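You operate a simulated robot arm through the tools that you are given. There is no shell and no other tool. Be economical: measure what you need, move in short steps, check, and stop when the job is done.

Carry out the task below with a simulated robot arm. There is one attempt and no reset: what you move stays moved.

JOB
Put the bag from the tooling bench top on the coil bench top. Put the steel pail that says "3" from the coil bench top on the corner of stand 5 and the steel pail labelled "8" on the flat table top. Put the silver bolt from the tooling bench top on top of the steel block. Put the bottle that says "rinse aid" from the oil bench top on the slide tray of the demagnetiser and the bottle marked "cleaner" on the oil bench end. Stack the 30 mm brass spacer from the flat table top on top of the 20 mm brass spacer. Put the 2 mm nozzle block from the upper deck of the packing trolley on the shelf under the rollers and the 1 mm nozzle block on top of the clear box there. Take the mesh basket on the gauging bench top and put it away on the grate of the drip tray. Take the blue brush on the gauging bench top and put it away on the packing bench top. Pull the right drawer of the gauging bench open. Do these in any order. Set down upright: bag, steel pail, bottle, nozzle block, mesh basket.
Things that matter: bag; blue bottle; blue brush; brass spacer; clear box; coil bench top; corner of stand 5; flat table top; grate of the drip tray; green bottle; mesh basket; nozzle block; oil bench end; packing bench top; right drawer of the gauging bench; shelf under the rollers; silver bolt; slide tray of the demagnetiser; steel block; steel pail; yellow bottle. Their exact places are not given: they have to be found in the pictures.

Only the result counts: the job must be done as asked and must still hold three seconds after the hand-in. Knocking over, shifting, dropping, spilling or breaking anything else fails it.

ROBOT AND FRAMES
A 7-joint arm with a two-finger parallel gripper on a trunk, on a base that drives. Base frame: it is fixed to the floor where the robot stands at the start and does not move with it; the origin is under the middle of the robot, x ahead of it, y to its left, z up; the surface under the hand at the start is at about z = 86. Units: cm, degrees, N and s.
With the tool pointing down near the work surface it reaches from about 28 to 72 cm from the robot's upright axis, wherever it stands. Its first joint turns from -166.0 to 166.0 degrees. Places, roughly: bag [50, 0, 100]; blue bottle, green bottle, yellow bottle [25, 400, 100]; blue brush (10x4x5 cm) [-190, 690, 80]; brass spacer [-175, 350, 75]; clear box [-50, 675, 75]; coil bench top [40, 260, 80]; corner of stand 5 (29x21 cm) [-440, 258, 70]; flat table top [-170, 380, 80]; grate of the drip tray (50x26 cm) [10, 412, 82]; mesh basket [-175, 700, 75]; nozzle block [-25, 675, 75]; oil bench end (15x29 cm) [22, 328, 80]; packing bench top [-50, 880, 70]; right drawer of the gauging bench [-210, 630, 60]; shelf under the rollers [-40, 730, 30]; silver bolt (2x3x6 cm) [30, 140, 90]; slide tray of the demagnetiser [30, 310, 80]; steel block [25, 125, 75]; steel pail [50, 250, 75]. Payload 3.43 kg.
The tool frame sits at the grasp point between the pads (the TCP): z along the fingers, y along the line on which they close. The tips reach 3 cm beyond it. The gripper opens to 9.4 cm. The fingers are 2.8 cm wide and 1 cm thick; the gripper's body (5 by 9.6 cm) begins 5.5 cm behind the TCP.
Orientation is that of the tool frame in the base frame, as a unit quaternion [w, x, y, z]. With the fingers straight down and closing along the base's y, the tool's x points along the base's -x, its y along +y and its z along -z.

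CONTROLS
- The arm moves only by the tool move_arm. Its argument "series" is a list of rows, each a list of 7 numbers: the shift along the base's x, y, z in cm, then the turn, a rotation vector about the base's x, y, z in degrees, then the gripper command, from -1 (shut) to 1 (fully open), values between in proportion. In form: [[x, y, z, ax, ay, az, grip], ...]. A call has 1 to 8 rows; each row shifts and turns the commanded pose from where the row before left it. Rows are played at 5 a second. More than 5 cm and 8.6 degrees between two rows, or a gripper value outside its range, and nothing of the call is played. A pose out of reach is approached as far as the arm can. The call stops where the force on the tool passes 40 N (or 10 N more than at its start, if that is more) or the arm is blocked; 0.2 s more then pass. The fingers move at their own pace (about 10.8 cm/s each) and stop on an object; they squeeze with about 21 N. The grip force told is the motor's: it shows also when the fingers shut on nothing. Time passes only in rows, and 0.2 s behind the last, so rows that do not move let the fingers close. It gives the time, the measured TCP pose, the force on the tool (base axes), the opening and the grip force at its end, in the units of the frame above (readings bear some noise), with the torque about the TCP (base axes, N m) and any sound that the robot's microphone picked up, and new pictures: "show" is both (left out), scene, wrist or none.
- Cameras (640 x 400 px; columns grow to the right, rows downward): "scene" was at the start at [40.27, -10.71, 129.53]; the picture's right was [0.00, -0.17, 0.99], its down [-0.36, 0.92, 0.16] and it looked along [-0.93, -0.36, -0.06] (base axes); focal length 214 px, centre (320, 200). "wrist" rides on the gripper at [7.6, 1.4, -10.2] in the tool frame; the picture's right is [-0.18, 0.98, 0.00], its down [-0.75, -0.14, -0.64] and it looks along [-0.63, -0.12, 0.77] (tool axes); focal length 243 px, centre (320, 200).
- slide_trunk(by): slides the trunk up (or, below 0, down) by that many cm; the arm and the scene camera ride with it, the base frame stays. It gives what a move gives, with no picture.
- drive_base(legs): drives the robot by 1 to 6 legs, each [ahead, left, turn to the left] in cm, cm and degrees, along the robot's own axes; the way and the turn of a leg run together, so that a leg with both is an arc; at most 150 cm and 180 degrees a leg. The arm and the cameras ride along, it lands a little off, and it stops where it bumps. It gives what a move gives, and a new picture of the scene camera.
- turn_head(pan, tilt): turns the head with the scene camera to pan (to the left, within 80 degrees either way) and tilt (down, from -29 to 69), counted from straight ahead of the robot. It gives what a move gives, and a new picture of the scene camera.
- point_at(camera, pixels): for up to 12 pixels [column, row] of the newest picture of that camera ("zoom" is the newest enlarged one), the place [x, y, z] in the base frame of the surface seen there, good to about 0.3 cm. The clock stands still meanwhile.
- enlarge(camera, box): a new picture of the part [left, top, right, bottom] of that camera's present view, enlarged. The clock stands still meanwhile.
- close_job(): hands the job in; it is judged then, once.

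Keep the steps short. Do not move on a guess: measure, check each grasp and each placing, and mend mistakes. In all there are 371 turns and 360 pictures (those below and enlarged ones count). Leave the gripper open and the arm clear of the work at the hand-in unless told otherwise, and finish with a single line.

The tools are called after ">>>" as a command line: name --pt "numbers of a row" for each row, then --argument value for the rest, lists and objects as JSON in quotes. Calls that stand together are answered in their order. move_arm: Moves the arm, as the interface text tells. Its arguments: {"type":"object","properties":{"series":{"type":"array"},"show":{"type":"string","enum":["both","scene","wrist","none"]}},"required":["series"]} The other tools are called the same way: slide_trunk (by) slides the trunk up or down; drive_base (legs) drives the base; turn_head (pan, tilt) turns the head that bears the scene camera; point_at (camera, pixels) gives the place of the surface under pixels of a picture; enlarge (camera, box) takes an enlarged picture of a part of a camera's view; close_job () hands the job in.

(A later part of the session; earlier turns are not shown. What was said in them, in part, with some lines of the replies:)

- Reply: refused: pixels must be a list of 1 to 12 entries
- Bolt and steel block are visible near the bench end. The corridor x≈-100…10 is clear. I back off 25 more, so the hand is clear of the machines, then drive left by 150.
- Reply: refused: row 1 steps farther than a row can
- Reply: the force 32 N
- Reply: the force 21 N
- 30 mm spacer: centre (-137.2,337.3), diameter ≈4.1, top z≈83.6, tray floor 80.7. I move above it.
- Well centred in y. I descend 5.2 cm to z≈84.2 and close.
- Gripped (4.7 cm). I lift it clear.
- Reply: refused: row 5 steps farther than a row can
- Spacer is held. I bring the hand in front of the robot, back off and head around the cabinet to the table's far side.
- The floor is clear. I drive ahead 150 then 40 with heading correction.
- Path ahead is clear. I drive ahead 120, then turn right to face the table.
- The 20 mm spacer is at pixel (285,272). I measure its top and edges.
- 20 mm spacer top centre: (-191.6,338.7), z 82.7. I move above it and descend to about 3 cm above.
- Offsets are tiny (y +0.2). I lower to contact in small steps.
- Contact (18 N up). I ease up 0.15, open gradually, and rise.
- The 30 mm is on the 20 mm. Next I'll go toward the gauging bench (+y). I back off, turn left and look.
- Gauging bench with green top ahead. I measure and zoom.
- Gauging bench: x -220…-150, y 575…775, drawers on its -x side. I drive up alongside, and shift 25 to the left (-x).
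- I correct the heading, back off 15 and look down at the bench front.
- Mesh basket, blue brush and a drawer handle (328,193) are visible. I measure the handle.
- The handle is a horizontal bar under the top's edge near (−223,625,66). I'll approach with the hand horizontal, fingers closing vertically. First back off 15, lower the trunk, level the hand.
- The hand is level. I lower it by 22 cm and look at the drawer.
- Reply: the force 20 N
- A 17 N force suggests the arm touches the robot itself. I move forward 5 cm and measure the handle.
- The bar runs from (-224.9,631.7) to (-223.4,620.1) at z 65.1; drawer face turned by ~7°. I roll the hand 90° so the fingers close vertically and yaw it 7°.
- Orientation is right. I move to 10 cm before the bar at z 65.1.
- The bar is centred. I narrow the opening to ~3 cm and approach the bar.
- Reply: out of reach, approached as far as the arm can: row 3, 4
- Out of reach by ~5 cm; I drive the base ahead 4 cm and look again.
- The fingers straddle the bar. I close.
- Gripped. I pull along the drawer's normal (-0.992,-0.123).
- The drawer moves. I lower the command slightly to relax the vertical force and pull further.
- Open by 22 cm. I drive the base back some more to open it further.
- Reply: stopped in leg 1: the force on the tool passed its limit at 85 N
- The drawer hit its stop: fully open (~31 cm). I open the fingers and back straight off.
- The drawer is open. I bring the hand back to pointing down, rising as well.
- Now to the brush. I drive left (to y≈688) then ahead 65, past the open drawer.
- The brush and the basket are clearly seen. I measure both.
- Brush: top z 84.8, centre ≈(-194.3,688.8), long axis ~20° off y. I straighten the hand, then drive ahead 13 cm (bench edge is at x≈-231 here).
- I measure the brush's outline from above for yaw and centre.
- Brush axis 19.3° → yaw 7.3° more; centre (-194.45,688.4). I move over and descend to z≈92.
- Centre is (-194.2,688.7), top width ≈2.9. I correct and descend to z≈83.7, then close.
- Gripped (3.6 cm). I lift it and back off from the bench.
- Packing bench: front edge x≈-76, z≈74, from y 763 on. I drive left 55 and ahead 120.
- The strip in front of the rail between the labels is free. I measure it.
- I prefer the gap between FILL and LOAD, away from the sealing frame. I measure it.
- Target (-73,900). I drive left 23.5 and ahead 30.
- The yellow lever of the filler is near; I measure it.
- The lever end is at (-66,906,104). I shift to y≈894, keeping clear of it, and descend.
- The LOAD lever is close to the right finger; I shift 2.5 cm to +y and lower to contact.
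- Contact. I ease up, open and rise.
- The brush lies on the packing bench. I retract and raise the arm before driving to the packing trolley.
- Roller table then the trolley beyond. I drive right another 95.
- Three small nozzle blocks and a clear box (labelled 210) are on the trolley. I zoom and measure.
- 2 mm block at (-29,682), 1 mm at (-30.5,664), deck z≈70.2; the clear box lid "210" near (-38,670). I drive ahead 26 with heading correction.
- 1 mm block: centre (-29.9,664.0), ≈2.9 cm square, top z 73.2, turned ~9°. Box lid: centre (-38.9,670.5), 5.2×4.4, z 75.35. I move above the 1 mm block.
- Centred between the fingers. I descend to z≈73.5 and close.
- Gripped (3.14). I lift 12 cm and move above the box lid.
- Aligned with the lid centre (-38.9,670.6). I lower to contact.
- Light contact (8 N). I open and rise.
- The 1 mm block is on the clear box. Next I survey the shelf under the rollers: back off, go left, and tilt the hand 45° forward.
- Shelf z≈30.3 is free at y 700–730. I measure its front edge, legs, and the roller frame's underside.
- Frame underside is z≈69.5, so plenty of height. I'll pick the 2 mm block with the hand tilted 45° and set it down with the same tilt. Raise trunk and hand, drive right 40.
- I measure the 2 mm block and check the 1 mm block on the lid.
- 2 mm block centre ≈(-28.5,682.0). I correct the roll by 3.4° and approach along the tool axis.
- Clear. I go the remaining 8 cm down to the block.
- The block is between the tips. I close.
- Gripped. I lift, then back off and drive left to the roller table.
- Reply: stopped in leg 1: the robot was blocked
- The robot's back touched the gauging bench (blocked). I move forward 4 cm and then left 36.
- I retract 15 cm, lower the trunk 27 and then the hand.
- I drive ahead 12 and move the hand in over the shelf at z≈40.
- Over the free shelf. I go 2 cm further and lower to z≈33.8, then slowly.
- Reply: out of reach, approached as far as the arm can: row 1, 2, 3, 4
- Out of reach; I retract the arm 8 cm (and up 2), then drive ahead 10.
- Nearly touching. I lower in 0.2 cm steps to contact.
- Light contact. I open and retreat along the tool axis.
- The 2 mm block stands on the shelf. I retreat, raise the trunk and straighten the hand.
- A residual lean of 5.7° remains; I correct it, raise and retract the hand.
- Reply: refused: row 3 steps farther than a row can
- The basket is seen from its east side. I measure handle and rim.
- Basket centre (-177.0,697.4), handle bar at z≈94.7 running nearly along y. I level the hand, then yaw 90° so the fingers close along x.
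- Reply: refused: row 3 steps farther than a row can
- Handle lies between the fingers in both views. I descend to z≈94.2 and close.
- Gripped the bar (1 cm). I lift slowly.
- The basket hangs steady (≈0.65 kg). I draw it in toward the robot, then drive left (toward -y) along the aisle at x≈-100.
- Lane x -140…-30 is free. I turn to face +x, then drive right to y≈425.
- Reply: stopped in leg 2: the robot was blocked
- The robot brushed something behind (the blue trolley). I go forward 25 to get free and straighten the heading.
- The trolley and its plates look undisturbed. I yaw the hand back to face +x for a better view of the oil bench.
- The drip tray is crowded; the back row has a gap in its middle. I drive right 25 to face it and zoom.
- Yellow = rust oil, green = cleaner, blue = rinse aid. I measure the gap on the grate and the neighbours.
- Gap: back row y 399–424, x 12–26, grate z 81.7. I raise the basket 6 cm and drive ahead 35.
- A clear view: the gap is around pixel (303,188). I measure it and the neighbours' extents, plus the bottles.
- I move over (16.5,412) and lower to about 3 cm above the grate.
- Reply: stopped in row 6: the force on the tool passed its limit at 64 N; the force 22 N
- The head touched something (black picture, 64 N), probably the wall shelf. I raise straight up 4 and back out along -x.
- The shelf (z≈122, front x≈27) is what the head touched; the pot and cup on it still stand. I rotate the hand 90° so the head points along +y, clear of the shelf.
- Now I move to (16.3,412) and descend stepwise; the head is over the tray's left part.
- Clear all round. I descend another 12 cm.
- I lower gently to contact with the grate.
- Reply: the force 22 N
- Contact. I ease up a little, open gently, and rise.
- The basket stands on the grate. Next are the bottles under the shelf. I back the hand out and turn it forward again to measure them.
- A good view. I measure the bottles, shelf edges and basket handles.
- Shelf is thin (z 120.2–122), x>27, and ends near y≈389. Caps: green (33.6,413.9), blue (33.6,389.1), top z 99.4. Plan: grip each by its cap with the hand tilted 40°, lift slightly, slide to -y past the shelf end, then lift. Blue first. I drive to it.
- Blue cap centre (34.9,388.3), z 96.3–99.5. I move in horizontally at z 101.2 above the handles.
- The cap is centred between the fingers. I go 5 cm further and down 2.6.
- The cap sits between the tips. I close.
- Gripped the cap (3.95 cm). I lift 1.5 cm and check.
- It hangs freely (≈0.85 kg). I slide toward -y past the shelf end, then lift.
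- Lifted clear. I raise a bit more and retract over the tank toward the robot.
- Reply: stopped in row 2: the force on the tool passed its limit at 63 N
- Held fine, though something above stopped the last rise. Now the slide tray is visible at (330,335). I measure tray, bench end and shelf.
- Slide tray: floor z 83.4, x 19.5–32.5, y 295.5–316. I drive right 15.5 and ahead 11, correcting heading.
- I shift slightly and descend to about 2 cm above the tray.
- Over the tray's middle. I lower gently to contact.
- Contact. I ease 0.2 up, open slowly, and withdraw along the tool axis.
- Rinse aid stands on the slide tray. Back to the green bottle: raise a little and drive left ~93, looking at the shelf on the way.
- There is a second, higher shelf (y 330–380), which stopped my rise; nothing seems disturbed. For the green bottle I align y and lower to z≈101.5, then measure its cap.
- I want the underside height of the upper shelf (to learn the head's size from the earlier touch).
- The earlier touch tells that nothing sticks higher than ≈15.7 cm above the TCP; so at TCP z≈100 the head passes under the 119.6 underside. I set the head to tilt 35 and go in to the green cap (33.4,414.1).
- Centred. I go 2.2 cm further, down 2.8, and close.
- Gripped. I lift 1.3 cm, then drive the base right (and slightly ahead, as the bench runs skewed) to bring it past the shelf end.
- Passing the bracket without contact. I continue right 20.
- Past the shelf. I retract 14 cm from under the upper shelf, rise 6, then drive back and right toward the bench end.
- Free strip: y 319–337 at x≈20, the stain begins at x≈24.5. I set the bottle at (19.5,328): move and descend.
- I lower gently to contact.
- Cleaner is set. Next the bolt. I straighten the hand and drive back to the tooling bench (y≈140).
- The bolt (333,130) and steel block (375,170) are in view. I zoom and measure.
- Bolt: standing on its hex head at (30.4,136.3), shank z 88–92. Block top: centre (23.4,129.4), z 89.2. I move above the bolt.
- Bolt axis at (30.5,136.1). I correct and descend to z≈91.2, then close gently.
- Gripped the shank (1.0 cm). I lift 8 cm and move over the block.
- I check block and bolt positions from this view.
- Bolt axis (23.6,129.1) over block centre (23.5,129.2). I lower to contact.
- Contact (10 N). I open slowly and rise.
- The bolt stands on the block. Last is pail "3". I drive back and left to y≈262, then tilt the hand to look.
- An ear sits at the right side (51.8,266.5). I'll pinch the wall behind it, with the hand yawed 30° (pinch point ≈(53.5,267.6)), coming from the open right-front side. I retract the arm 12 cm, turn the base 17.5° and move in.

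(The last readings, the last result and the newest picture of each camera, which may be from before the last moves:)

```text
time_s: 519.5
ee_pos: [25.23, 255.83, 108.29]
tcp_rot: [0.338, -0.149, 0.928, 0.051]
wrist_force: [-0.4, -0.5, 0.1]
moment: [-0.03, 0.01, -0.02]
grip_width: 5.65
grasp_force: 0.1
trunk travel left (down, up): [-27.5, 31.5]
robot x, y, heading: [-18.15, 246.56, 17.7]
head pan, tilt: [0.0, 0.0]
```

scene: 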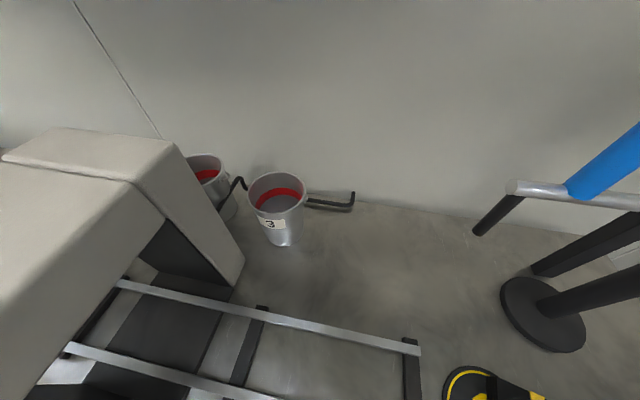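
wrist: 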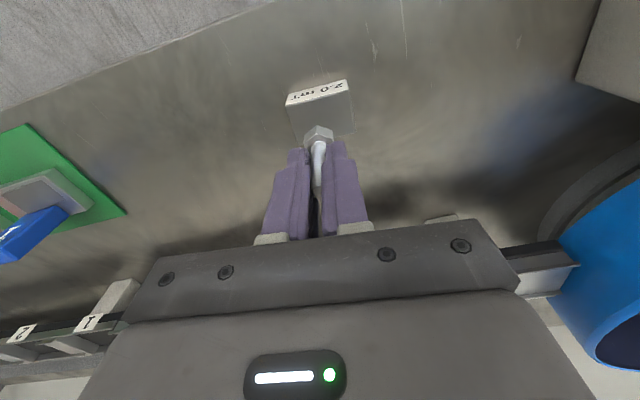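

I yaw 12° more and re-measure the pail.

>>> move_arm --pt "0 0 -3 0 0 6.2 0.2" --pt "0 0 -3 0 0 6.2 0.2" --pt "0 0 0 0 0 0 0.2" --show "scene"

>>> enlarge --camera "scene" --box '[280, 90, 440, 220]'

```text
time_s: 520.3
ee_pos: [25.21, 255.63, 102.33]
tcp_rot: [0.33, -0.249, 0.906, 0.089]
wrist_force: [-0.4, -0.2, -0.1]
moment: [-0.04, 0.0, 0.0]
grip_width: 5.66
grasp_force: 0.1
trunk travel left (down, up): [-27.5, 31.5]
robot x, y, heading: [-18.01, 246.55, 17.9]
head pan, tilt: [0.0, 0.0]
```

scene: 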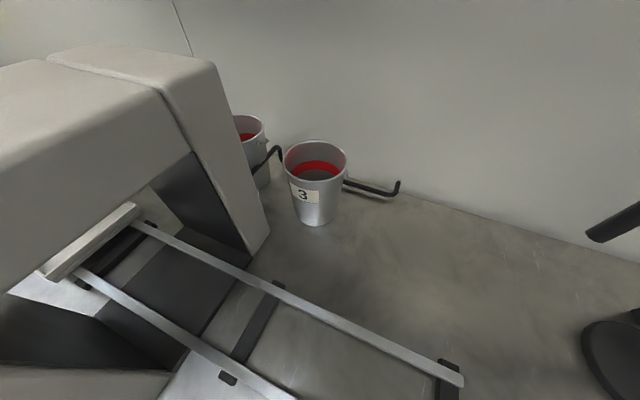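

```text
3.08 times, centred on (360, 155) of scene
```

zoom: 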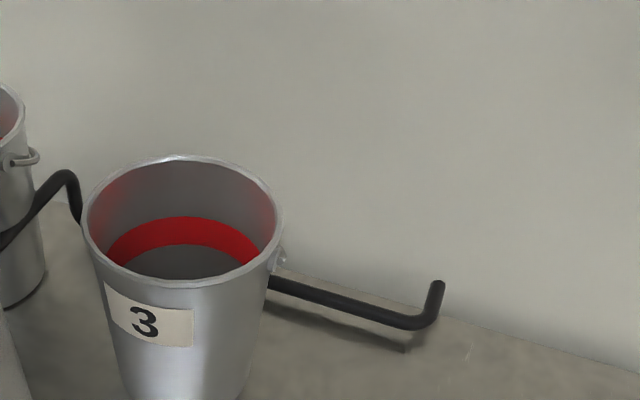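

>>> point_at --camera "zoom" --pixels '[[84, 215], [281, 215], [190, 159], [180, 287], [280, 255], [262, 185], [245, 275], [110, 180], [300, 285], [410, 325], [440, 285], [70, 175]]'

```text
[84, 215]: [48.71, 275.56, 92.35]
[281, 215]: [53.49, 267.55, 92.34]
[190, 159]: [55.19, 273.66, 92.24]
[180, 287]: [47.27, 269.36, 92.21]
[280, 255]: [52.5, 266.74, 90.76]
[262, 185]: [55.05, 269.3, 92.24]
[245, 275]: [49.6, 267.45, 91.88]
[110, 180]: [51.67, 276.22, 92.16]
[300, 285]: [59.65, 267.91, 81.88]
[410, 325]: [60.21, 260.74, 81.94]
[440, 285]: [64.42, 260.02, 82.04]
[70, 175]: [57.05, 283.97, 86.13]
```

Pail centre (51.1,271.5), r 4.65; ear at ψ≈16°, so I use ψ=42°: wall point (54.1,268.2). I yaw 12° more and go to 8 cm before it.

>>> move_arm --pt "4.0 1.4 -0.5 0 0 6 0.1" --pt "4.0 1.4 -0.5 0 0 6 0.1" --pt "4.1 1.4 -0.8 0 0 0 0.1" --pt "4.1 1.4 -0.8 0 0 0 0.1" --pt "4.1 1.5 -0.9 0 0 0 0.1" --pt "4.1 1.5 -0.9 0 0 0 0.1" --pt "0 0 0 0 0 0 0.1"

>>> turn_head --pan 0 --tilt 30

```text
time_s: 521.9
ee_pos: [49.31, 264.32, 98.06]
tcp_rot: [0.319, -0.341, 0.876, 0.123]
wrist_force: [-0.5, -0.2, -1.1]
moment: [0.01, 0.01, 0.01]
grip_width: 5.17
grasp_force: 0.1
trunk travel left (down, up): [-27.5, 31.5]
robot x, y, heading: [-18.28, 246.51, 17.5]
head pan, tilt: [0.0, 0.0]
```

scene: 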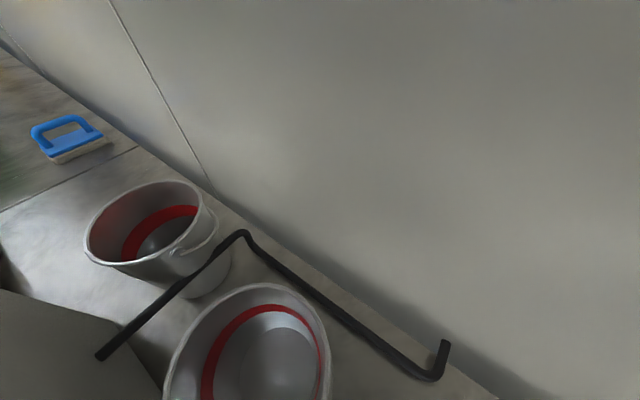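
wrist: 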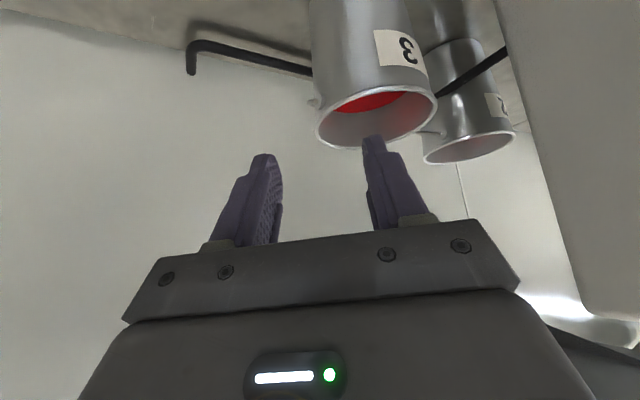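

```text
time_s: 522.8
ee_pos: [49.37, 264.44, 98.07]
tcp_rot: [0.319, -0.342, 0.876, 0.122]
wrist_force: [0.6, 0.1, -0.4]
moment: [0.03, 0.0, 0.03]
grip_width: 5.18
grasp_force: 0.0
trunk travel left (down, up): [-27.5, 31.5]
robot x, y, heading: [-17.96, 246.54, 17.7]
head pan, tilt: [0.0, 30.0]
```

scene: 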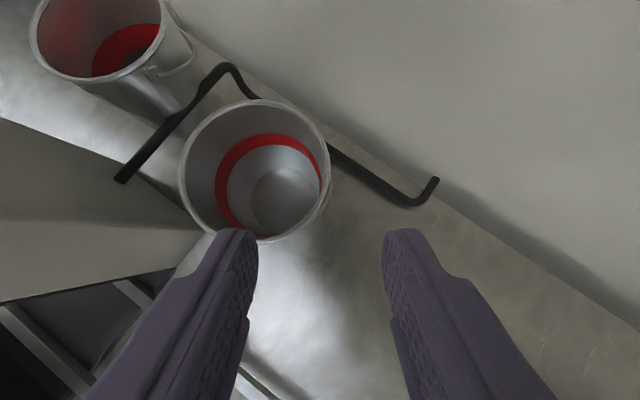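

>>> enlarge --camera "scene" --box '[230, 90, 390, 260]'

>>> point_at --camera "scene" --pixels '[[329, 165], [327, 190], [315, 215], [295, 232], [320, 140], [332, 185], [300, 115]]'

```text
2.35 times, centred on (310, 175) of scene
```

zoom: 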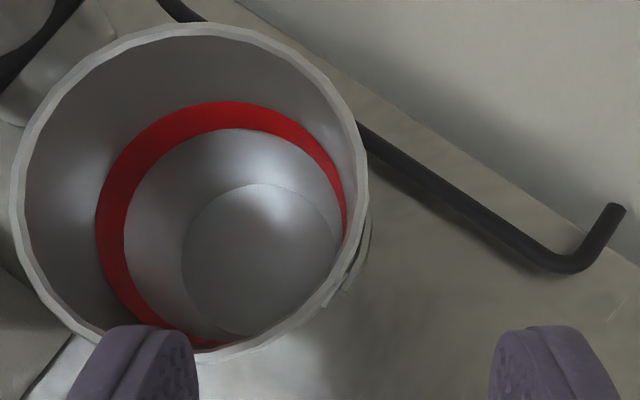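

```text
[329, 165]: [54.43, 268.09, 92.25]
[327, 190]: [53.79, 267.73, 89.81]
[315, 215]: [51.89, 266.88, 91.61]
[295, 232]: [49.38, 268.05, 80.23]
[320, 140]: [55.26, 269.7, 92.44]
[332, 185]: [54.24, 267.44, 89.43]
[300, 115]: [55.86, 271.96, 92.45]
```

The folded bail runs along the near side; I yaw 8° further (ψ=50°) so the pads land beyond it, and approach to 3 cm before.

>>> move_arm --pt "0.5 0 0 0 0 8 0.0" --pt "1.5 1.0 -2 0 0 0 0.0" --pt "1.4 1.1 -2 0 0 0 0.0" --pt "0 0 0 0 0 0 0.0"

```text
time_s: 523.8
ee_pos: [52.69, 266.35, 93.8]
tcp_rot: [0.311, -0.401, 0.85, 0.144]
wrist_force: [-0.7, 1.2, 0.0]
moment: [0.01, 0.02, -0.02]
grip_width: 4.71
grasp_force: 0.3
trunk travel left (down, up): [-27.5, 31.5]
robot x, y, heading: [-18.03, 246.63, 17.6]
head pan, tilt: [0.0, 30.0]
```

scene: 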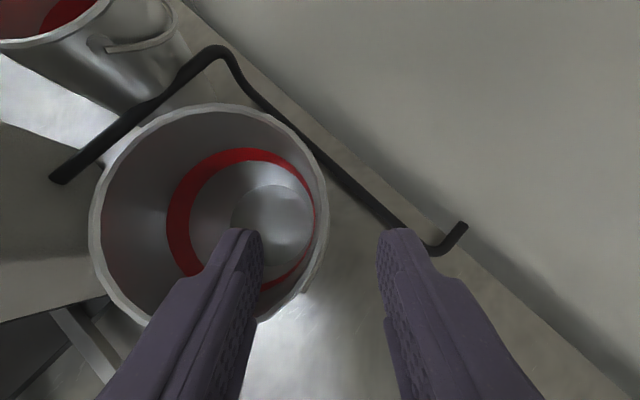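
wrist: 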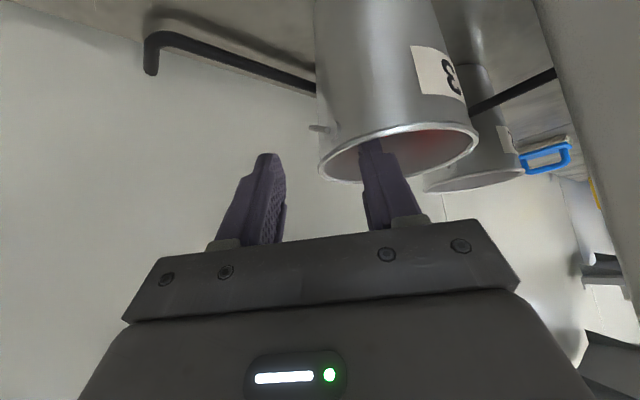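

The left finger is entering the pail. I advance the last 3 cm.

>>> move_arm --pt "0.7 0.8 -1.1 0 0 0 0.0" --pt "0.7 0.8 -1.1 0 0 0 0.0" --pt "0 0 0 0 0 0 0.0"

```text
time_s: 524.6
ee_pos: [54.22, 268.06, 91.62]
tcp_rot: [0.31, -0.401, 0.85, 0.145]
wrist_force: [0.4, 0.2, 0.1]
moment: [0.0, 0.02, -0.01]
grip_width: 4.69
grasp_force: 0.1
trunk travel left (down, up): [-27.5, 31.5]
robot x, y, heading: [-17.94, 246.81, 17.8]
head pan, tilt: [0.0, 30.0]
```

scene: 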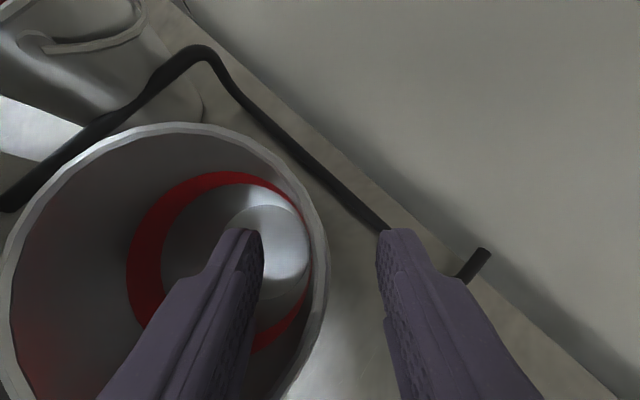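
wrist: 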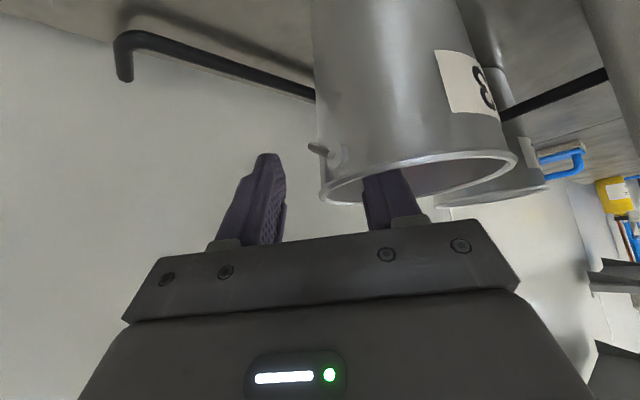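

From above, the ear is well behind the pads. I close.

>>> move_arm --pt "0 0 0 0 0 0 -0.4" --pt "0 0 0 0 0 0 -0.7" --pt "0 0 0 0 0 0 -1" --pt "0 0 0 0 0 0 -1"

```text
time_s: 525.6
ee_pos: [54.18, 267.97, 91.74]
tcp_rot: [0.31, -0.402, 0.85, 0.144]
wrist_force: [-0.8, 0.7, 2.1]
moment: [0.02, 0.09, -0.05]
grip_width: 1.28
grasp_force: 21.1
trunk travel left (down, up): [-27.5, 31.5]
robot x, y, heading: [-18.07, 246.53, 17.5]
head pan, tilt: [0.0, 30.0]
```

scene: 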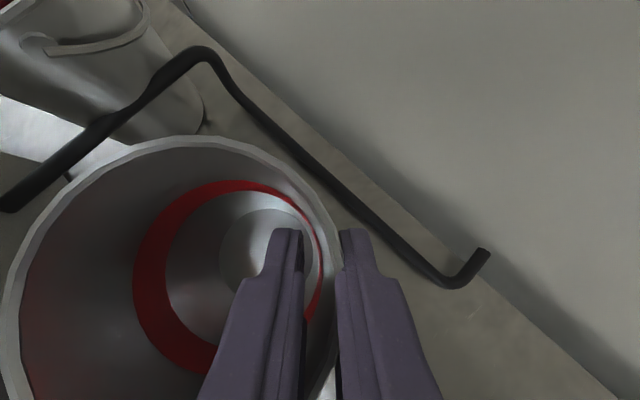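
wrist: 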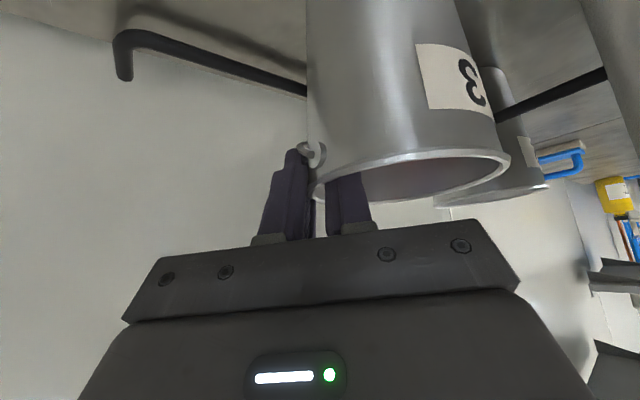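

Gripped at 1.28 cm (the stud is partly under the outer pad). I test-lift 1.5 cm.

>>> move_arm --pt "0 0 0.7 0 0 0 -1" --pt "0 0 0.8 0 0 0 -1" --pt "0 0 0 0 0 0 -1" --pt "0 0 0 0 0 0 -1"

```text
time_s: 526.6
ee_pos: [54.22, 268.11, 93.21]
tcp_rot: [0.311, -0.401, 0.849, 0.144]
wrist_force: [0.4, -0.2, -1.3]
moment: [-0.06, -0.05, -0.02]
grip_width: 1.18
grasp_force: 20.9
trunk travel left (down, up): [-27.5, 31.5]
robot x, y, heading: [-18.45, 246.71, 17.5]
head pan, tilt: [0.0, 30.0]
```

scene: 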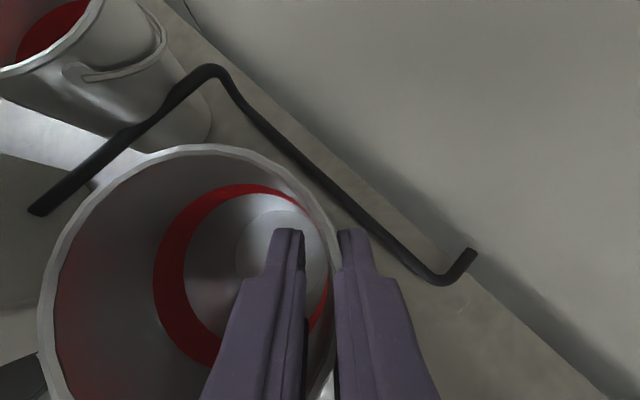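
wrist: 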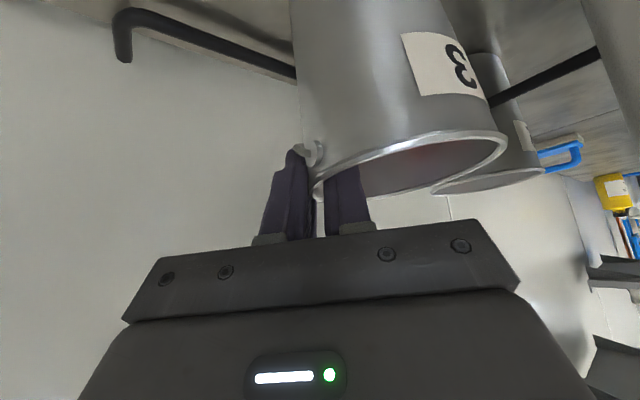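

It is held (about 1.3–1.5 N) with a slight lean of a few degrees, firm enough. I lift 4 cm more, then move to -y away from the machine and watch.

>>> move_arm --pt "0 0 2 0 0 0 -1" --pt "0 0 2 0 0 0 -1" --pt "0 -3 0 0 0 0 -1" --pt "0 -3 0 0 0 0 -1" --pt "-3 -1 0 0 0 0 -1" --pt "0 0 0 0 0 0 -1"

```text
time_s: 528.0
ee_pos: [51.31, 261.2, 97.38]
tcp_rot: [0.31, -0.402, 0.85, 0.144]
wrist_force: [0.3, 0.3, -2.2]
moment: [-0.04, -0.08, 0.01]
grip_width: 1.2
grasp_force: 20.6
trunk travel left (down, up): [-27.5, 31.5]
robot x, y, heading: [-18.03, 246.51, 17.4]
head pan, tilt: [0.0, 30.0]
```

scene: 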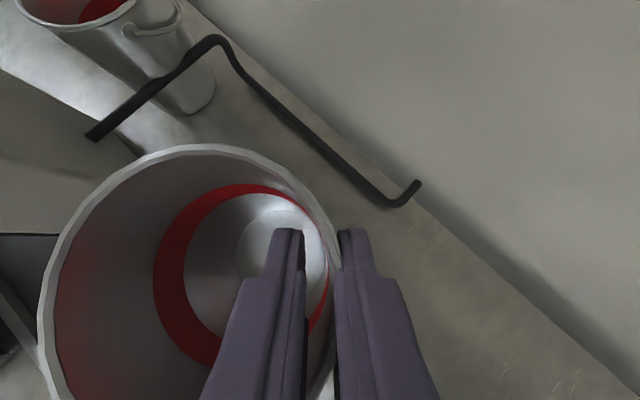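
wrist: 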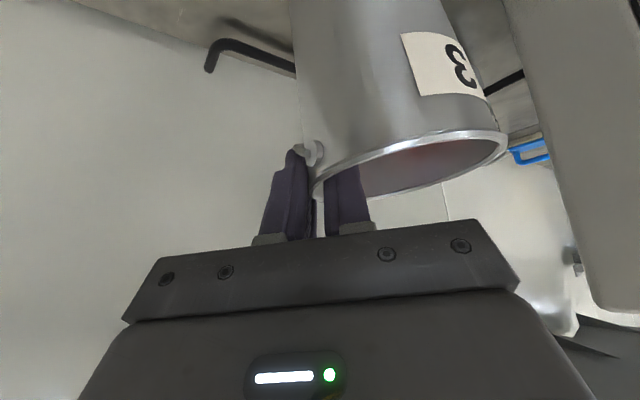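

Stable. I retract to x≈34, then lift.

>>> move_arm --pt "-4.4 0.3 0 0 0 0 -1" --pt "-4.4 0.3 0 0 0 0 -1" --pt "-4.4 0.3 0 0 0 0 -1" --pt "-4.2 0 0 0 0 0 -1" --pt "0 0 4 0 0 0 -1" --pt "0 0 4 0 0 0 -1" --pt "0 0 4 0 0 0 -1" --pt "0 0 4 0 0 0 -1"

```text
time_s: 529.8
ee_pos: [34.33, 261.97, 113.01]
tcp_rot: [0.31, -0.402, 0.849, 0.145]
wrist_force: [-0.3, -0.5, -0.6]
moment: [-0.04, -0.04, 0.02]
grip_width: 1.15
grasp_force: 21.1
trunk travel left (down, up): [-27.5, 31.5]
robot x, y, heading: [-18.15, 246.67, 17.8]
head pan, tilt: [0.0, 30.0]
```

scene: 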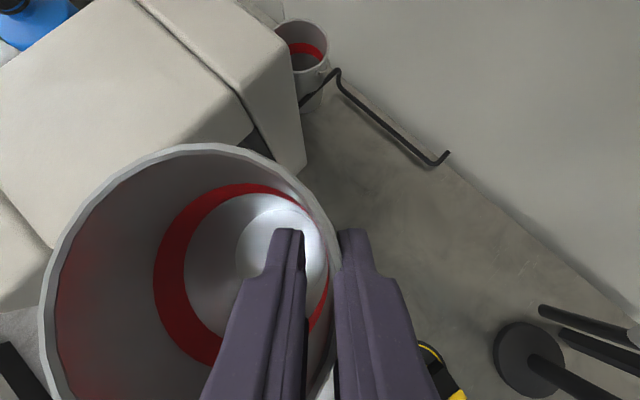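
wrist: 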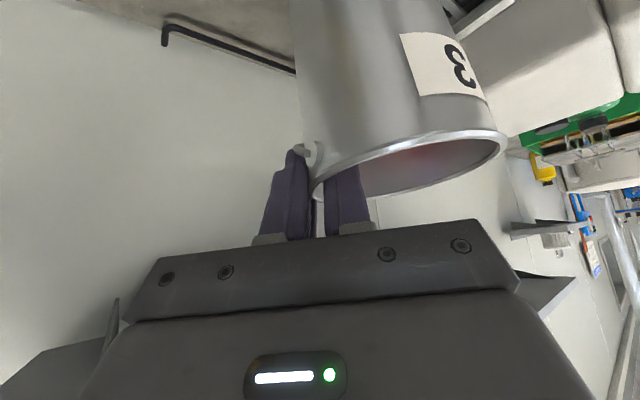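

I rise 4 cm more, back away, and turn right (away from the cabinet) to face -x.

>>> move_arm --pt "0 0 4 0 0 0 -1" --pt "-4 -1.3 0 0 0 0 -1" --pt "-4 -1.3 0 0 0 0 -1" --show "none"

>>> drive_base --legs '[[-48, 0, 0], [0, 0, -99], [0, 0, -99]]'

>>> turn_head --pan 0 --tilt -25

```text
time_s: 530.6
ee_pos: [25.94, 259.42, 117.44]
tcp_rot: [0.31, -0.402, 0.849, 0.145]
wrist_force: [0.1, -0.5, -2.5]
moment: [-0.04, -0.06, -0.03]
grip_width: 1.18
grasp_force: 21.0
trunk travel left (down, up): [-27.5, 31.5]
robot x, y, heading: [-17.8, 246.65, 17.7]
head pan, tilt: [0.0, 30.0]
```

```text
time_s: 541.8
ee_pos: [-109.68, 232.14, 117.27]
tcp_rot: [0.1, 0.898, 0.277, -0.328]
wrist_force: [-0.6, 0.8, -1.2]
moment: [0.06, 0.02, -0.01]
grip_width: 1.15
grasp_force: 21.6
trunk travel left (down, up): [-27.5, 31.5]
robot x, y, heading: [-63.54, 232.05, -178.9]
head pan, tilt: [0.0, 30.0]
```

scene: 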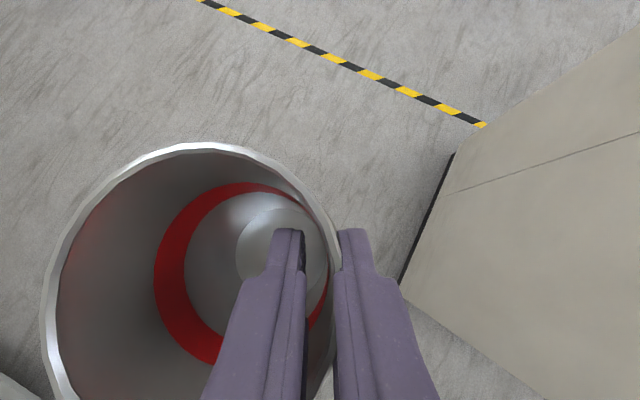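

```text
time_s: 543.0
ee_pos: [-109.65, 232.09, 117.38]
tcp_rot: [0.098, 0.899, 0.276, -0.327]
wrist_force: [-0.1, 0.7, -2.0]
moment: [0.03, 0.0, 0.05]
grip_width: 1.14
grasp_force: 21.2
trunk travel left (down, up): [-27.5, 31.5]
robot x, y, heading: [-63.77, 231.76, -178.5]
head pan, tilt: [0.0, -25.0]
```

scene: 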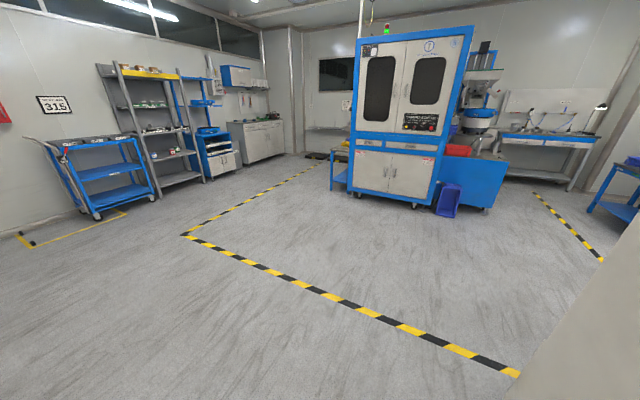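

I measure the blue stand right of the machine.

>>> point_at --camera "scene" --pixels '[[500, 160], [485, 155], [455, 150], [505, 165], [470, 130], [440, 205], [540, 150], [490, 205], [340, 175]]'

>>> enlarge --camera "scene" --box '[400, 60, 640, 230]'

```text
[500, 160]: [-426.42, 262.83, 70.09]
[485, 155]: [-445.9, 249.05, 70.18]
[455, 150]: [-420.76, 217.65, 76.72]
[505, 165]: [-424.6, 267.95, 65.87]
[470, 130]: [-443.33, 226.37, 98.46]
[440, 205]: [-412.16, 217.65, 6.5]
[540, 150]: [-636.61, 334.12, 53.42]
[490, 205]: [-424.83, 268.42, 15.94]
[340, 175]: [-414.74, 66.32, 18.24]
```

```text
2.35 times, centred on (520, 145) of scene
```

zoom: 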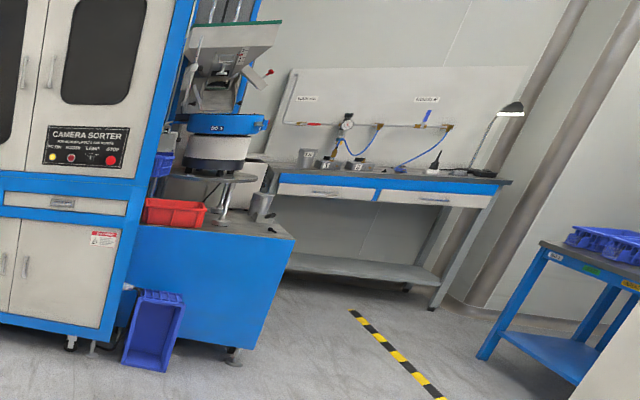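

Stand 5's top is z≈70 with its near corner about (-425,268). I shift to y≈213, drive ahead past the cabinet, then right to y≈262.

>>> drive_base --legs '[[0, 18, -1.3], [150, 0, 0], [65, 0, 0], [0, -48, 0]]'

>>> point_at --camera "scene" --pixels '[[320, 200], [320, 100], [450, 150], [200, 200]]'

```text
time_s: 557.2
ee_pos: [-326.48, 263.24, 117.36]
tcp_rot: [0.097, 0.9, 0.271, -0.328]
wrist_force: [-0.1, 0.7, -1.2]
moment: [0.04, 0.05, 0.01]
grip_width: 1.16
grasp_force: 21.2
trunk travel left (down, up): [-27.5, 31.5]
robot x, y, heading: [-280.26, 262.51, -179.4]
head pan, tilt: [0.0, -25.0]
```

scene: 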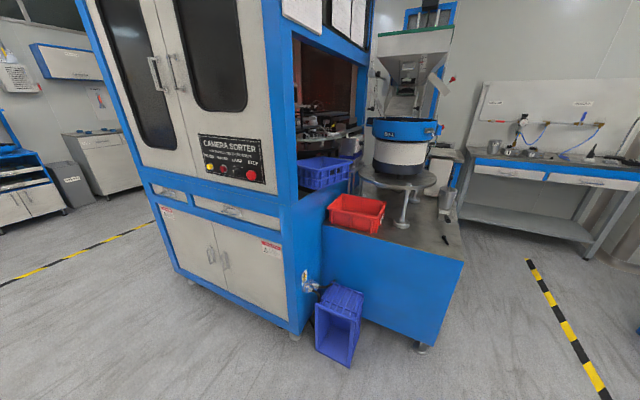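

```text
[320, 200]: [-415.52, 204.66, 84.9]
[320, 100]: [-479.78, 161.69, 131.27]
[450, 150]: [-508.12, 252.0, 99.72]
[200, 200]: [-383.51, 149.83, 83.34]
```

>>> enlarge --camera "scene" --box '[300, 150, 480, 290]'

>>> point_at --camera "scene" --pixels '[[460, 262], [330, 225], [430, 240], [420, 225], [445, 245], [400, 235], [405, 215], [443, 237], [450, 200], [360, 230], [430, 205], [355, 350]]'

```text
2.86 times, centred on (390, 220) of scene
```

zoom: 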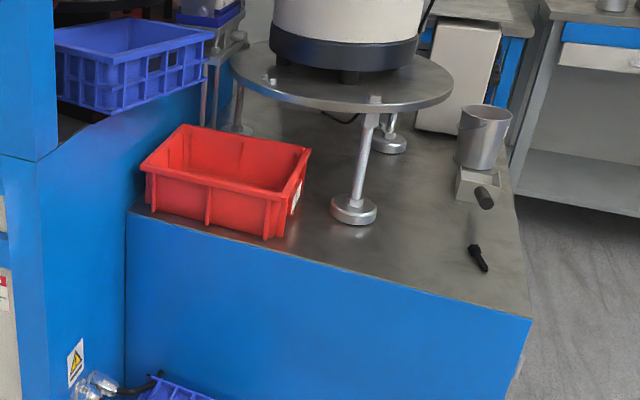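

```text
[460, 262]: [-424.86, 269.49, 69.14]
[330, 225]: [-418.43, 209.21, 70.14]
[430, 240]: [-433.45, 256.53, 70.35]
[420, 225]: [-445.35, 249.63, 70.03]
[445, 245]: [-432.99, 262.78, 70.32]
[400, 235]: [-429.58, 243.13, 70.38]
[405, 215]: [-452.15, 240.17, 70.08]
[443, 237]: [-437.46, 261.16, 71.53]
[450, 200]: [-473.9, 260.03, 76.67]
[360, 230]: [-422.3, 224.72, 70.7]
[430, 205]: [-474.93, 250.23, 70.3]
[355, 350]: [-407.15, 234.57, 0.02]
```

Free spot between the post foot and the black lever: about (-434,252). I measure the disc table above and those neighbours.

>>> point_at --camera "zoom" --pixels '[[450, 90], [400, 108], [340, 108], [355, 215], [375, 205], [478, 268], [472, 245], [430, 230], [400, 260], [450, 280], [490, 195], [300, 215]]'

```text
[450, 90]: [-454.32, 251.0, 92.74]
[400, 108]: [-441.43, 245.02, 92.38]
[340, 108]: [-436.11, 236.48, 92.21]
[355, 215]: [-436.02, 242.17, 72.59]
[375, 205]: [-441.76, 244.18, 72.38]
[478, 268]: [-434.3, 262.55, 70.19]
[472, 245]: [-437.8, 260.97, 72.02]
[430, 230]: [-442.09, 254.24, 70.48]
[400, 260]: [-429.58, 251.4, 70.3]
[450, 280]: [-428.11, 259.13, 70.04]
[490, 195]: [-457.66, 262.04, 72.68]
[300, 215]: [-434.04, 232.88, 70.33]
```

I'll set the pail at (-433.5,253). I drive ahead 98 and 5 to the right.

>>> drive_base --legs '[[98, -5, -0.6]]'

>>> turn_head --pan 0 --tilt 10

```text
time_s: 562.4
ee_pos: [-426.14, 268.84, 117.39]
tcp_rot: [0.094, 0.902, 0.264, -0.328]
wrist_force: [0.3, 0.4, -1.9]
moment: [0.07, 0.05, -0.02]
grip_width: 1.17
grasp_force: 21.0
trunk travel left (down, up): [-27.5, 31.5]
robot x, y, heading: [-380.19, 267.24, 179.3]
head pan, tilt: [0.0, -25.0]
```

scene: 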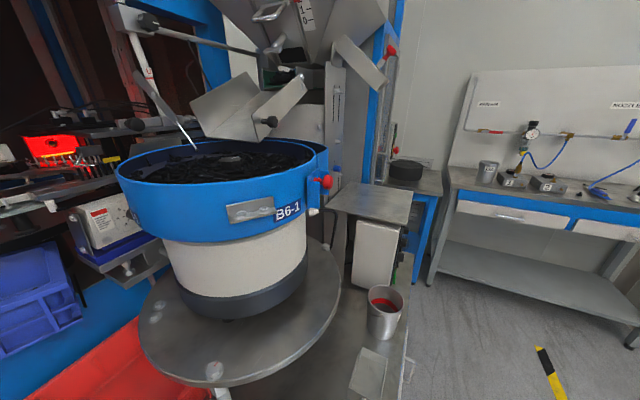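

```text
time_s: 563.4
ee_pos: [-426.11, 268.78, 117.34]
tcp_rot: [0.094, 0.902, 0.263, -0.329]
wrist_force: [0.6, -0.5, -1.1]
moment: [0.06, 0.04, -0.01]
grip_width: 1.11
grasp_force: 20.4
trunk travel left (down, up): [-27.5, 31.5]
robot x, y, heading: [-380.04, 267.41, 179.4]
head pan, tilt: [0.0, 10.0]
```

scene: 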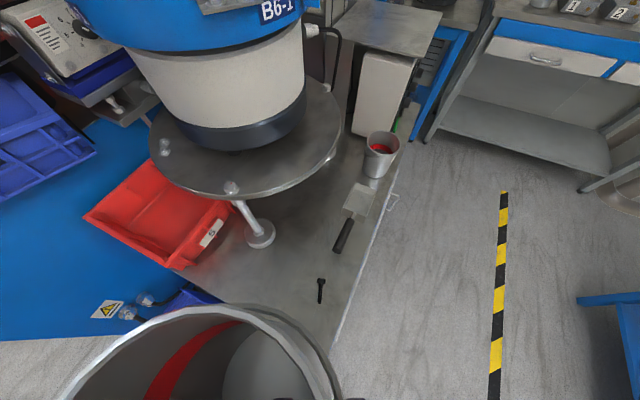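

I measure the small black bits and the free area again.

>>> point_at --camera "scene" --pixels '[[321, 283], [320, 300], [343, 220], [340, 248], [262, 240], [290, 290], [280, 270], [310, 320], [355, 195], [335, 310], [300, 250], [235, 290]]'

```text
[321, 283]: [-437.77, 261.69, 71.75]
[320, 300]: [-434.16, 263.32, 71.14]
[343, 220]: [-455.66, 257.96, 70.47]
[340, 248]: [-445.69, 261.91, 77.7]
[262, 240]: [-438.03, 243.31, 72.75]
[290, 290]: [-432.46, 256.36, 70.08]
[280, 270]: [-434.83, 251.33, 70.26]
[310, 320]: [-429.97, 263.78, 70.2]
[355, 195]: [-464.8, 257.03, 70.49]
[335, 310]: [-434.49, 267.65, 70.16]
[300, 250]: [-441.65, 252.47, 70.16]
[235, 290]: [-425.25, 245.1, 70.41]
```

I move the hand by (-8.8,-12) and descend to z≈95, then check the pail's position.

>>> move_arm --pt "-2.2 -3 0 0 0 0 -1" --pt "-2.2 -3 0 0 0 0 -1" --pt "-2.2 -3 0 0 0 0 -1" --pt "-2.2 -3 0 0 0 0 -1" --pt "0 0 -5 0 0 0 -1" --pt "0 0 -5 0 0 0 -1" --pt "0 0 -5 0 0 0 -1" --pt "0 0 -5 0 0 0 -1"

>>> turn_head --pan 0 --tilt 25

```text
time_s: 565.2
ee_pos: [-434.75, 256.64, 97.24]
tcp_rot: [0.093, 0.902, 0.263, -0.329]
wrist_force: [0.0, 0.5, -2.0]
moment: [0.02, 0.03, 0.03]
grip_width: 1.17
grasp_force: 21.3
trunk travel left (down, up): [-27.5, 31.5]
robot x, y, heading: [-380.03, 266.97, 179.8]
head pan, tilt: [0.0, 10.0]
```

scene: 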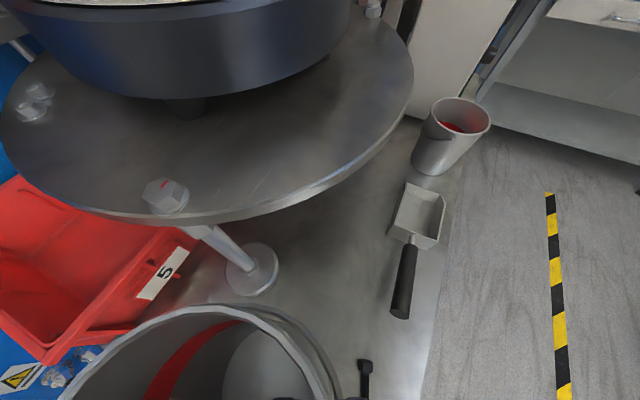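
wrist: 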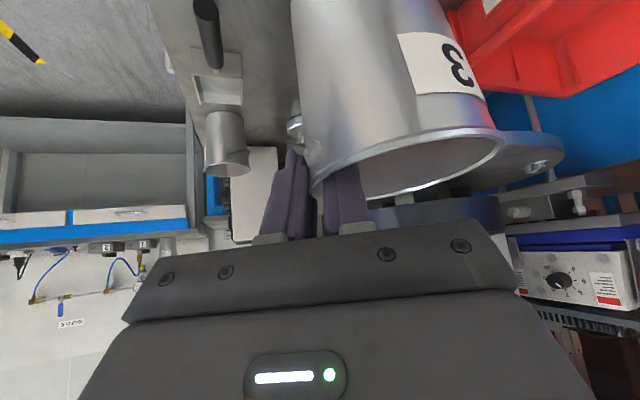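

```text
time_s: 566.0
ee_pos: [-434.69, 256.69, 97.31]
tcp_rot: [0.094, 0.902, 0.263, -0.329]
wrist_force: [0.5, 0.1, -1.1]
moment: [0.04, 0.03, 0.04]
grip_width: 1.15
grasp_force: 20.7
trunk travel left (down, up): [-27.5, 31.5]
robot x, y, heading: [-379.82, 267.14, 179.5]
head pan, tilt: [0.0, 25.0]
```

scene: 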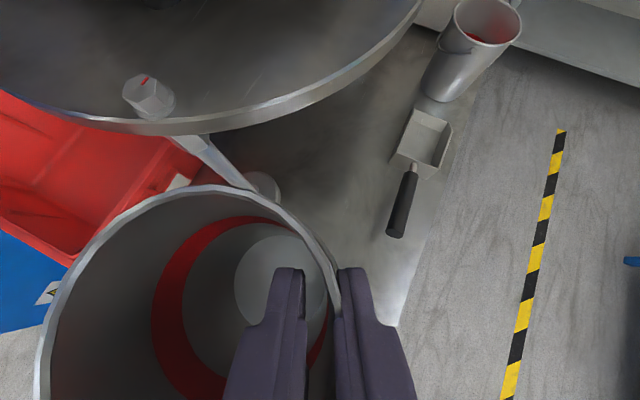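

>>> point_at --camera "scene" --pixels '[[48, 310], [215, 188], [100, 225], [325, 250], [330, 270], [290, 215], [55, 350], [240, 120], [265, 185], [340, 300]]'

```text
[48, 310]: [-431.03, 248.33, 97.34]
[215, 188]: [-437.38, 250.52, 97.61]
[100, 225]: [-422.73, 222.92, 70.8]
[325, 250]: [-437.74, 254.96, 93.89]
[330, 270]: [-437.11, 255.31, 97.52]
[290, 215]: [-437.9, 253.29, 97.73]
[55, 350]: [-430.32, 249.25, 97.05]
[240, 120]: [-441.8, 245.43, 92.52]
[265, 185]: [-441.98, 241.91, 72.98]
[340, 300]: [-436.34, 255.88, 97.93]
```

Pail centre is (-433.4,252.5), rim nearly level. I descend 13 cm, then slowly to contact.

>>> move_arm --pt "0 0 -5 0 0 0 -1" --pt "0 0 -4.5 0 0 0 -1" --pt "0 0 -4 0 0 0 -1" --pt "0 0 0 0 0 0 -1"

>>> move_arm --pt "0 0 -0.5 0 0 0 -1" --pt "0 0 -0.5 0 0 0 -1" --pt "0 0 -0.3 0 0 0 -1" --pt "0 0 -0.3 0 0 0 -1" --pt "0 0 0 0 0 0 -1" --show "wrist"

```text
time_s: 567.0
ee_pos: [-434.77, 256.83, 83.58]
tcp_rot: [0.093, 0.902, 0.263, -0.33]
wrist_force: [-0.9, 0.2, -1.3]
moment: [0.04, 0.01, -0.06]
grip_width: 1.13
grasp_force: 21.2
trunk travel left (down, up): [-27.5, 31.5]
robot x, y, heading: [-380.29, 267.35, 179.7]
head pan, tilt: [0.0, 25.0]
```

scene: 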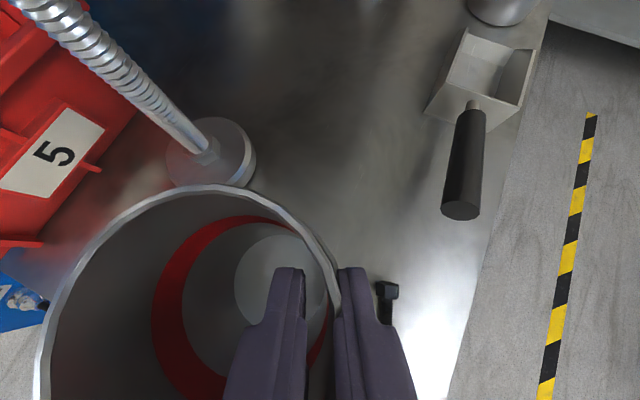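
wrist: 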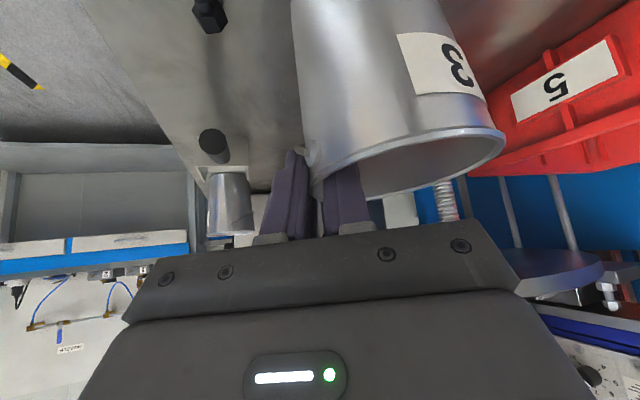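

```text
time_s: 568.2
ee_pos: [-434.89, 256.98, 82.2]
tcp_rot: [0.093, 0.902, 0.262, -0.33]
wrist_force: [-2.2, 3.8, 11.1]
moment: [-0.14, -0.29, 0.04]
grip_width: 1.16
grasp_force: 21.1
trunk travel left (down, up): [-27.5, 31.5]
robot x, y, heading: [-380.24, 267.69, 179.8]
head pan, tilt: [0.0, 25.0]
```

wrist: 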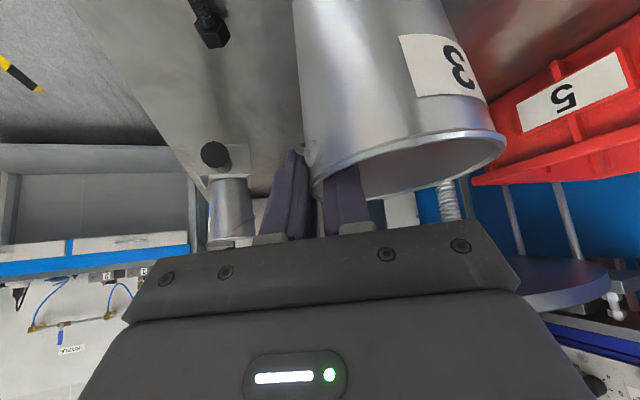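

Contact (11 N). I open slowly so that it settles.

>>> move_arm --pt "0 0 -0.2 0 0 0 -1" --pt "0 0 0 0 0 0 -0.8" --pt "0 0 0 0 0 0 -0.6" --pt "0 0 0 0 0 0 -0.4" --pt "0 0 0 0 0 0 -0.2" --pt "0 0 0 0 0 0 0"

```text
time_s: 569.6
ee_pos: [-434.79, 256.81, 81.92]
tcp_rot: [0.093, 0.902, 0.263, -0.329]
wrist_force: [-0.4, 0.5, -0.3]
moment: [-0.01, -0.07, -0.03]
grip_width: 4.73
grasp_force: 0.1
trunk travel left (down, up): [-27.5, 31.5]
robot x, y, heading: [-380.17, 267.52, 179.6]
head pan, tilt: [0.0, 25.0]
```

scene: 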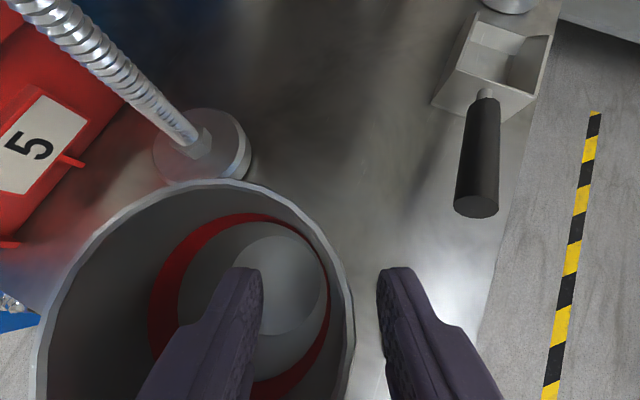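
wrist: 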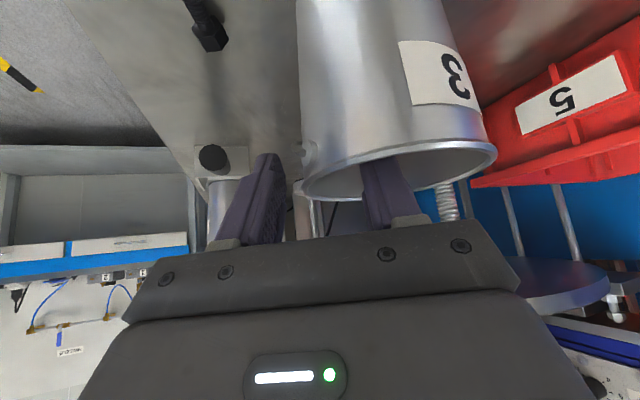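

Released and upright. I withdraw along the tool axis.

>>> move_arm --pt "1.6 1.05 2.3 0 0 0 0" --pt "1.6 1.05 2.3 0 0 0 0" --pt "2 1.3 3 0 0 0 0" --pt "2 1.3 3 0 0 0 0" --pt "1 0.5 4 0 0 0 0.2" --pt "0 0 5 0 0 0 0.2" --show "scene"

>>> turn_head --pan 0 --tilt 10

>>> point_at --camera "scene" --pixels '[[200, 300], [260, 300], [300, 300], [240, 330], [240, 270]]'

```text
time_s: 571.0
ee_pos: [-426.63, 262.04, 101.8]
tcp_rot: [0.093, 0.902, 0.264, -0.329]
wrist_force: [0.5, 0.9, -0.3]
moment: [0.0, -0.01, 0.03]
grip_width: 5.67
grasp_force: 0.1
trunk travel left (down, up): [-27.5, 31.5]
robot x, y, heading: [-380.42, 267.39, 179.3]
head pan, tilt: [0.0, 25.0]
```

scene: 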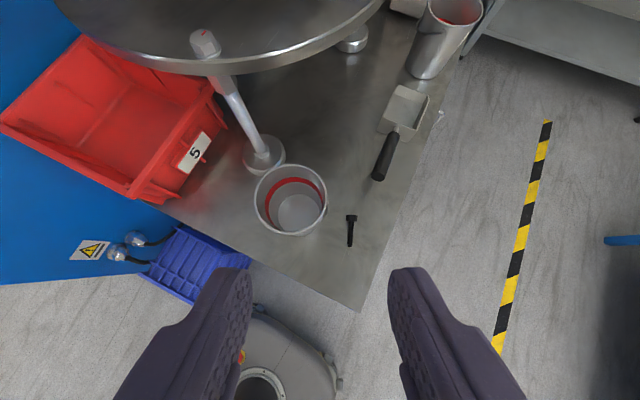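

```text
time_s: 571.8
ee_pos: [-426.75, 262.15, 101.72]
tcp_rot: [0.094, 0.902, 0.263, -0.329]
wrist_force: [0.1, 0.6, 0.1]
moment: [-0.01, 0.02, -0.02]
grip_width: 5.63
grasp_force: 0.1
trunk travel left (down, up): [-27.5, 31.5]
robot x, y, heading: [-380.27, 267.39, 179.3]
head pan, tilt: [0.0, 10.0]
```

scene: 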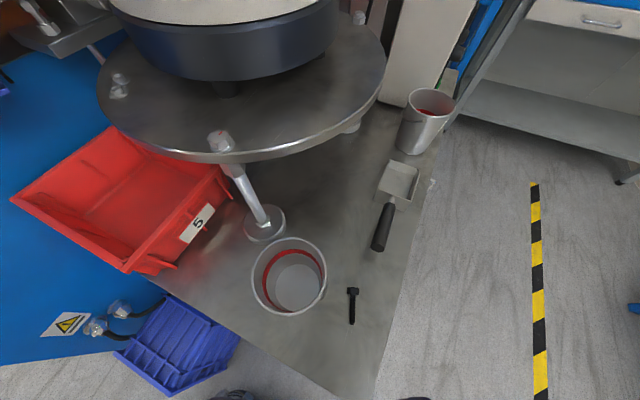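

```text
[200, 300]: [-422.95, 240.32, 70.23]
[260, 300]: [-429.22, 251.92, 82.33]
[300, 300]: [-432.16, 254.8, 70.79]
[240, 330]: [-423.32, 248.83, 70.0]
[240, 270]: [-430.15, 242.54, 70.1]
```

The pail stands upright inside the corner area. All items are done; I back the robot off with the gripper open.

>>> drive_base --legs '[[-40, 0, 0]]'

>>> move_arm --pt "0 0 2 0 0 0 1" --pt "0 0 2 0 0 0 1" --show "scene"

```text
time_s: 574.3
ee_pos: [-385.88, 261.78, 101.75]
tcp_rot: [0.095, 0.901, 0.265, -0.329]
wrist_force: [-0.2, 0.0, 0.4]
moment: [0.01, 0.06, -0.04]
grip_width: 5.67
grasp_force: 0.0
trunk travel left (down, up): [-27.5, 31.5]
robot x, y, heading: [-339.78, 267.3, 180.0]
head pan, tilt: [0.0, 10.0]
```

scene: 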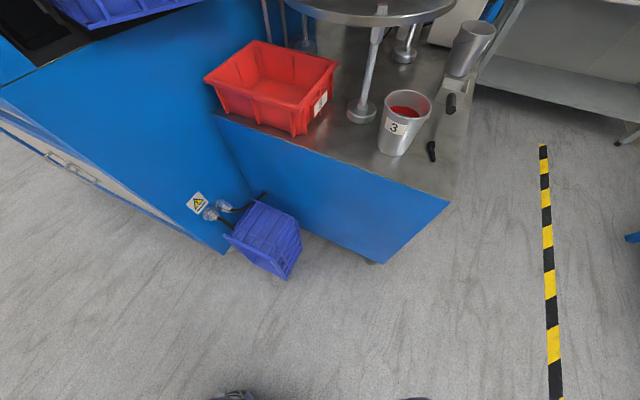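

```text
time_s: 574.9
ee_pos: [-386.21, 261.68, 105.82]
tcp_rot: [0.095, 0.902, 0.265, -0.329]
wrist_force: [0.4, 0.4, 0.3]
moment: [0.04, 0.01, 0.0]
grip_width: 9.4
grasp_force: 0.1
trunk travel left (down, up): [-27.5, 31.5]
robot x, y, heading: [-339.35, 267.2, 180.0]
head pan, tilt: [0.0, 10.0]
```

scene: 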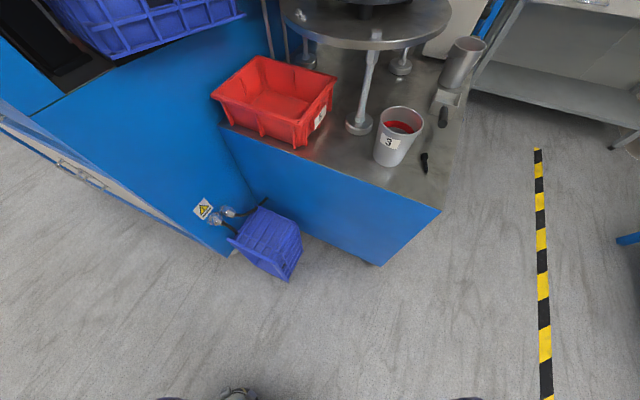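

Pail "3" stands upright on stand 5's corner, the gripper is open and the arm is clear. I hand the job in.

>>> close_job

```text
The job is handed in.
```

All twelve placements and the drawer are done and handed in, each checked by camera as it was set down; on the way the robot lightly bumped the gauging bench and the glass-plate trolley, and the arm touched two wall shelves, with nothing seen to move.
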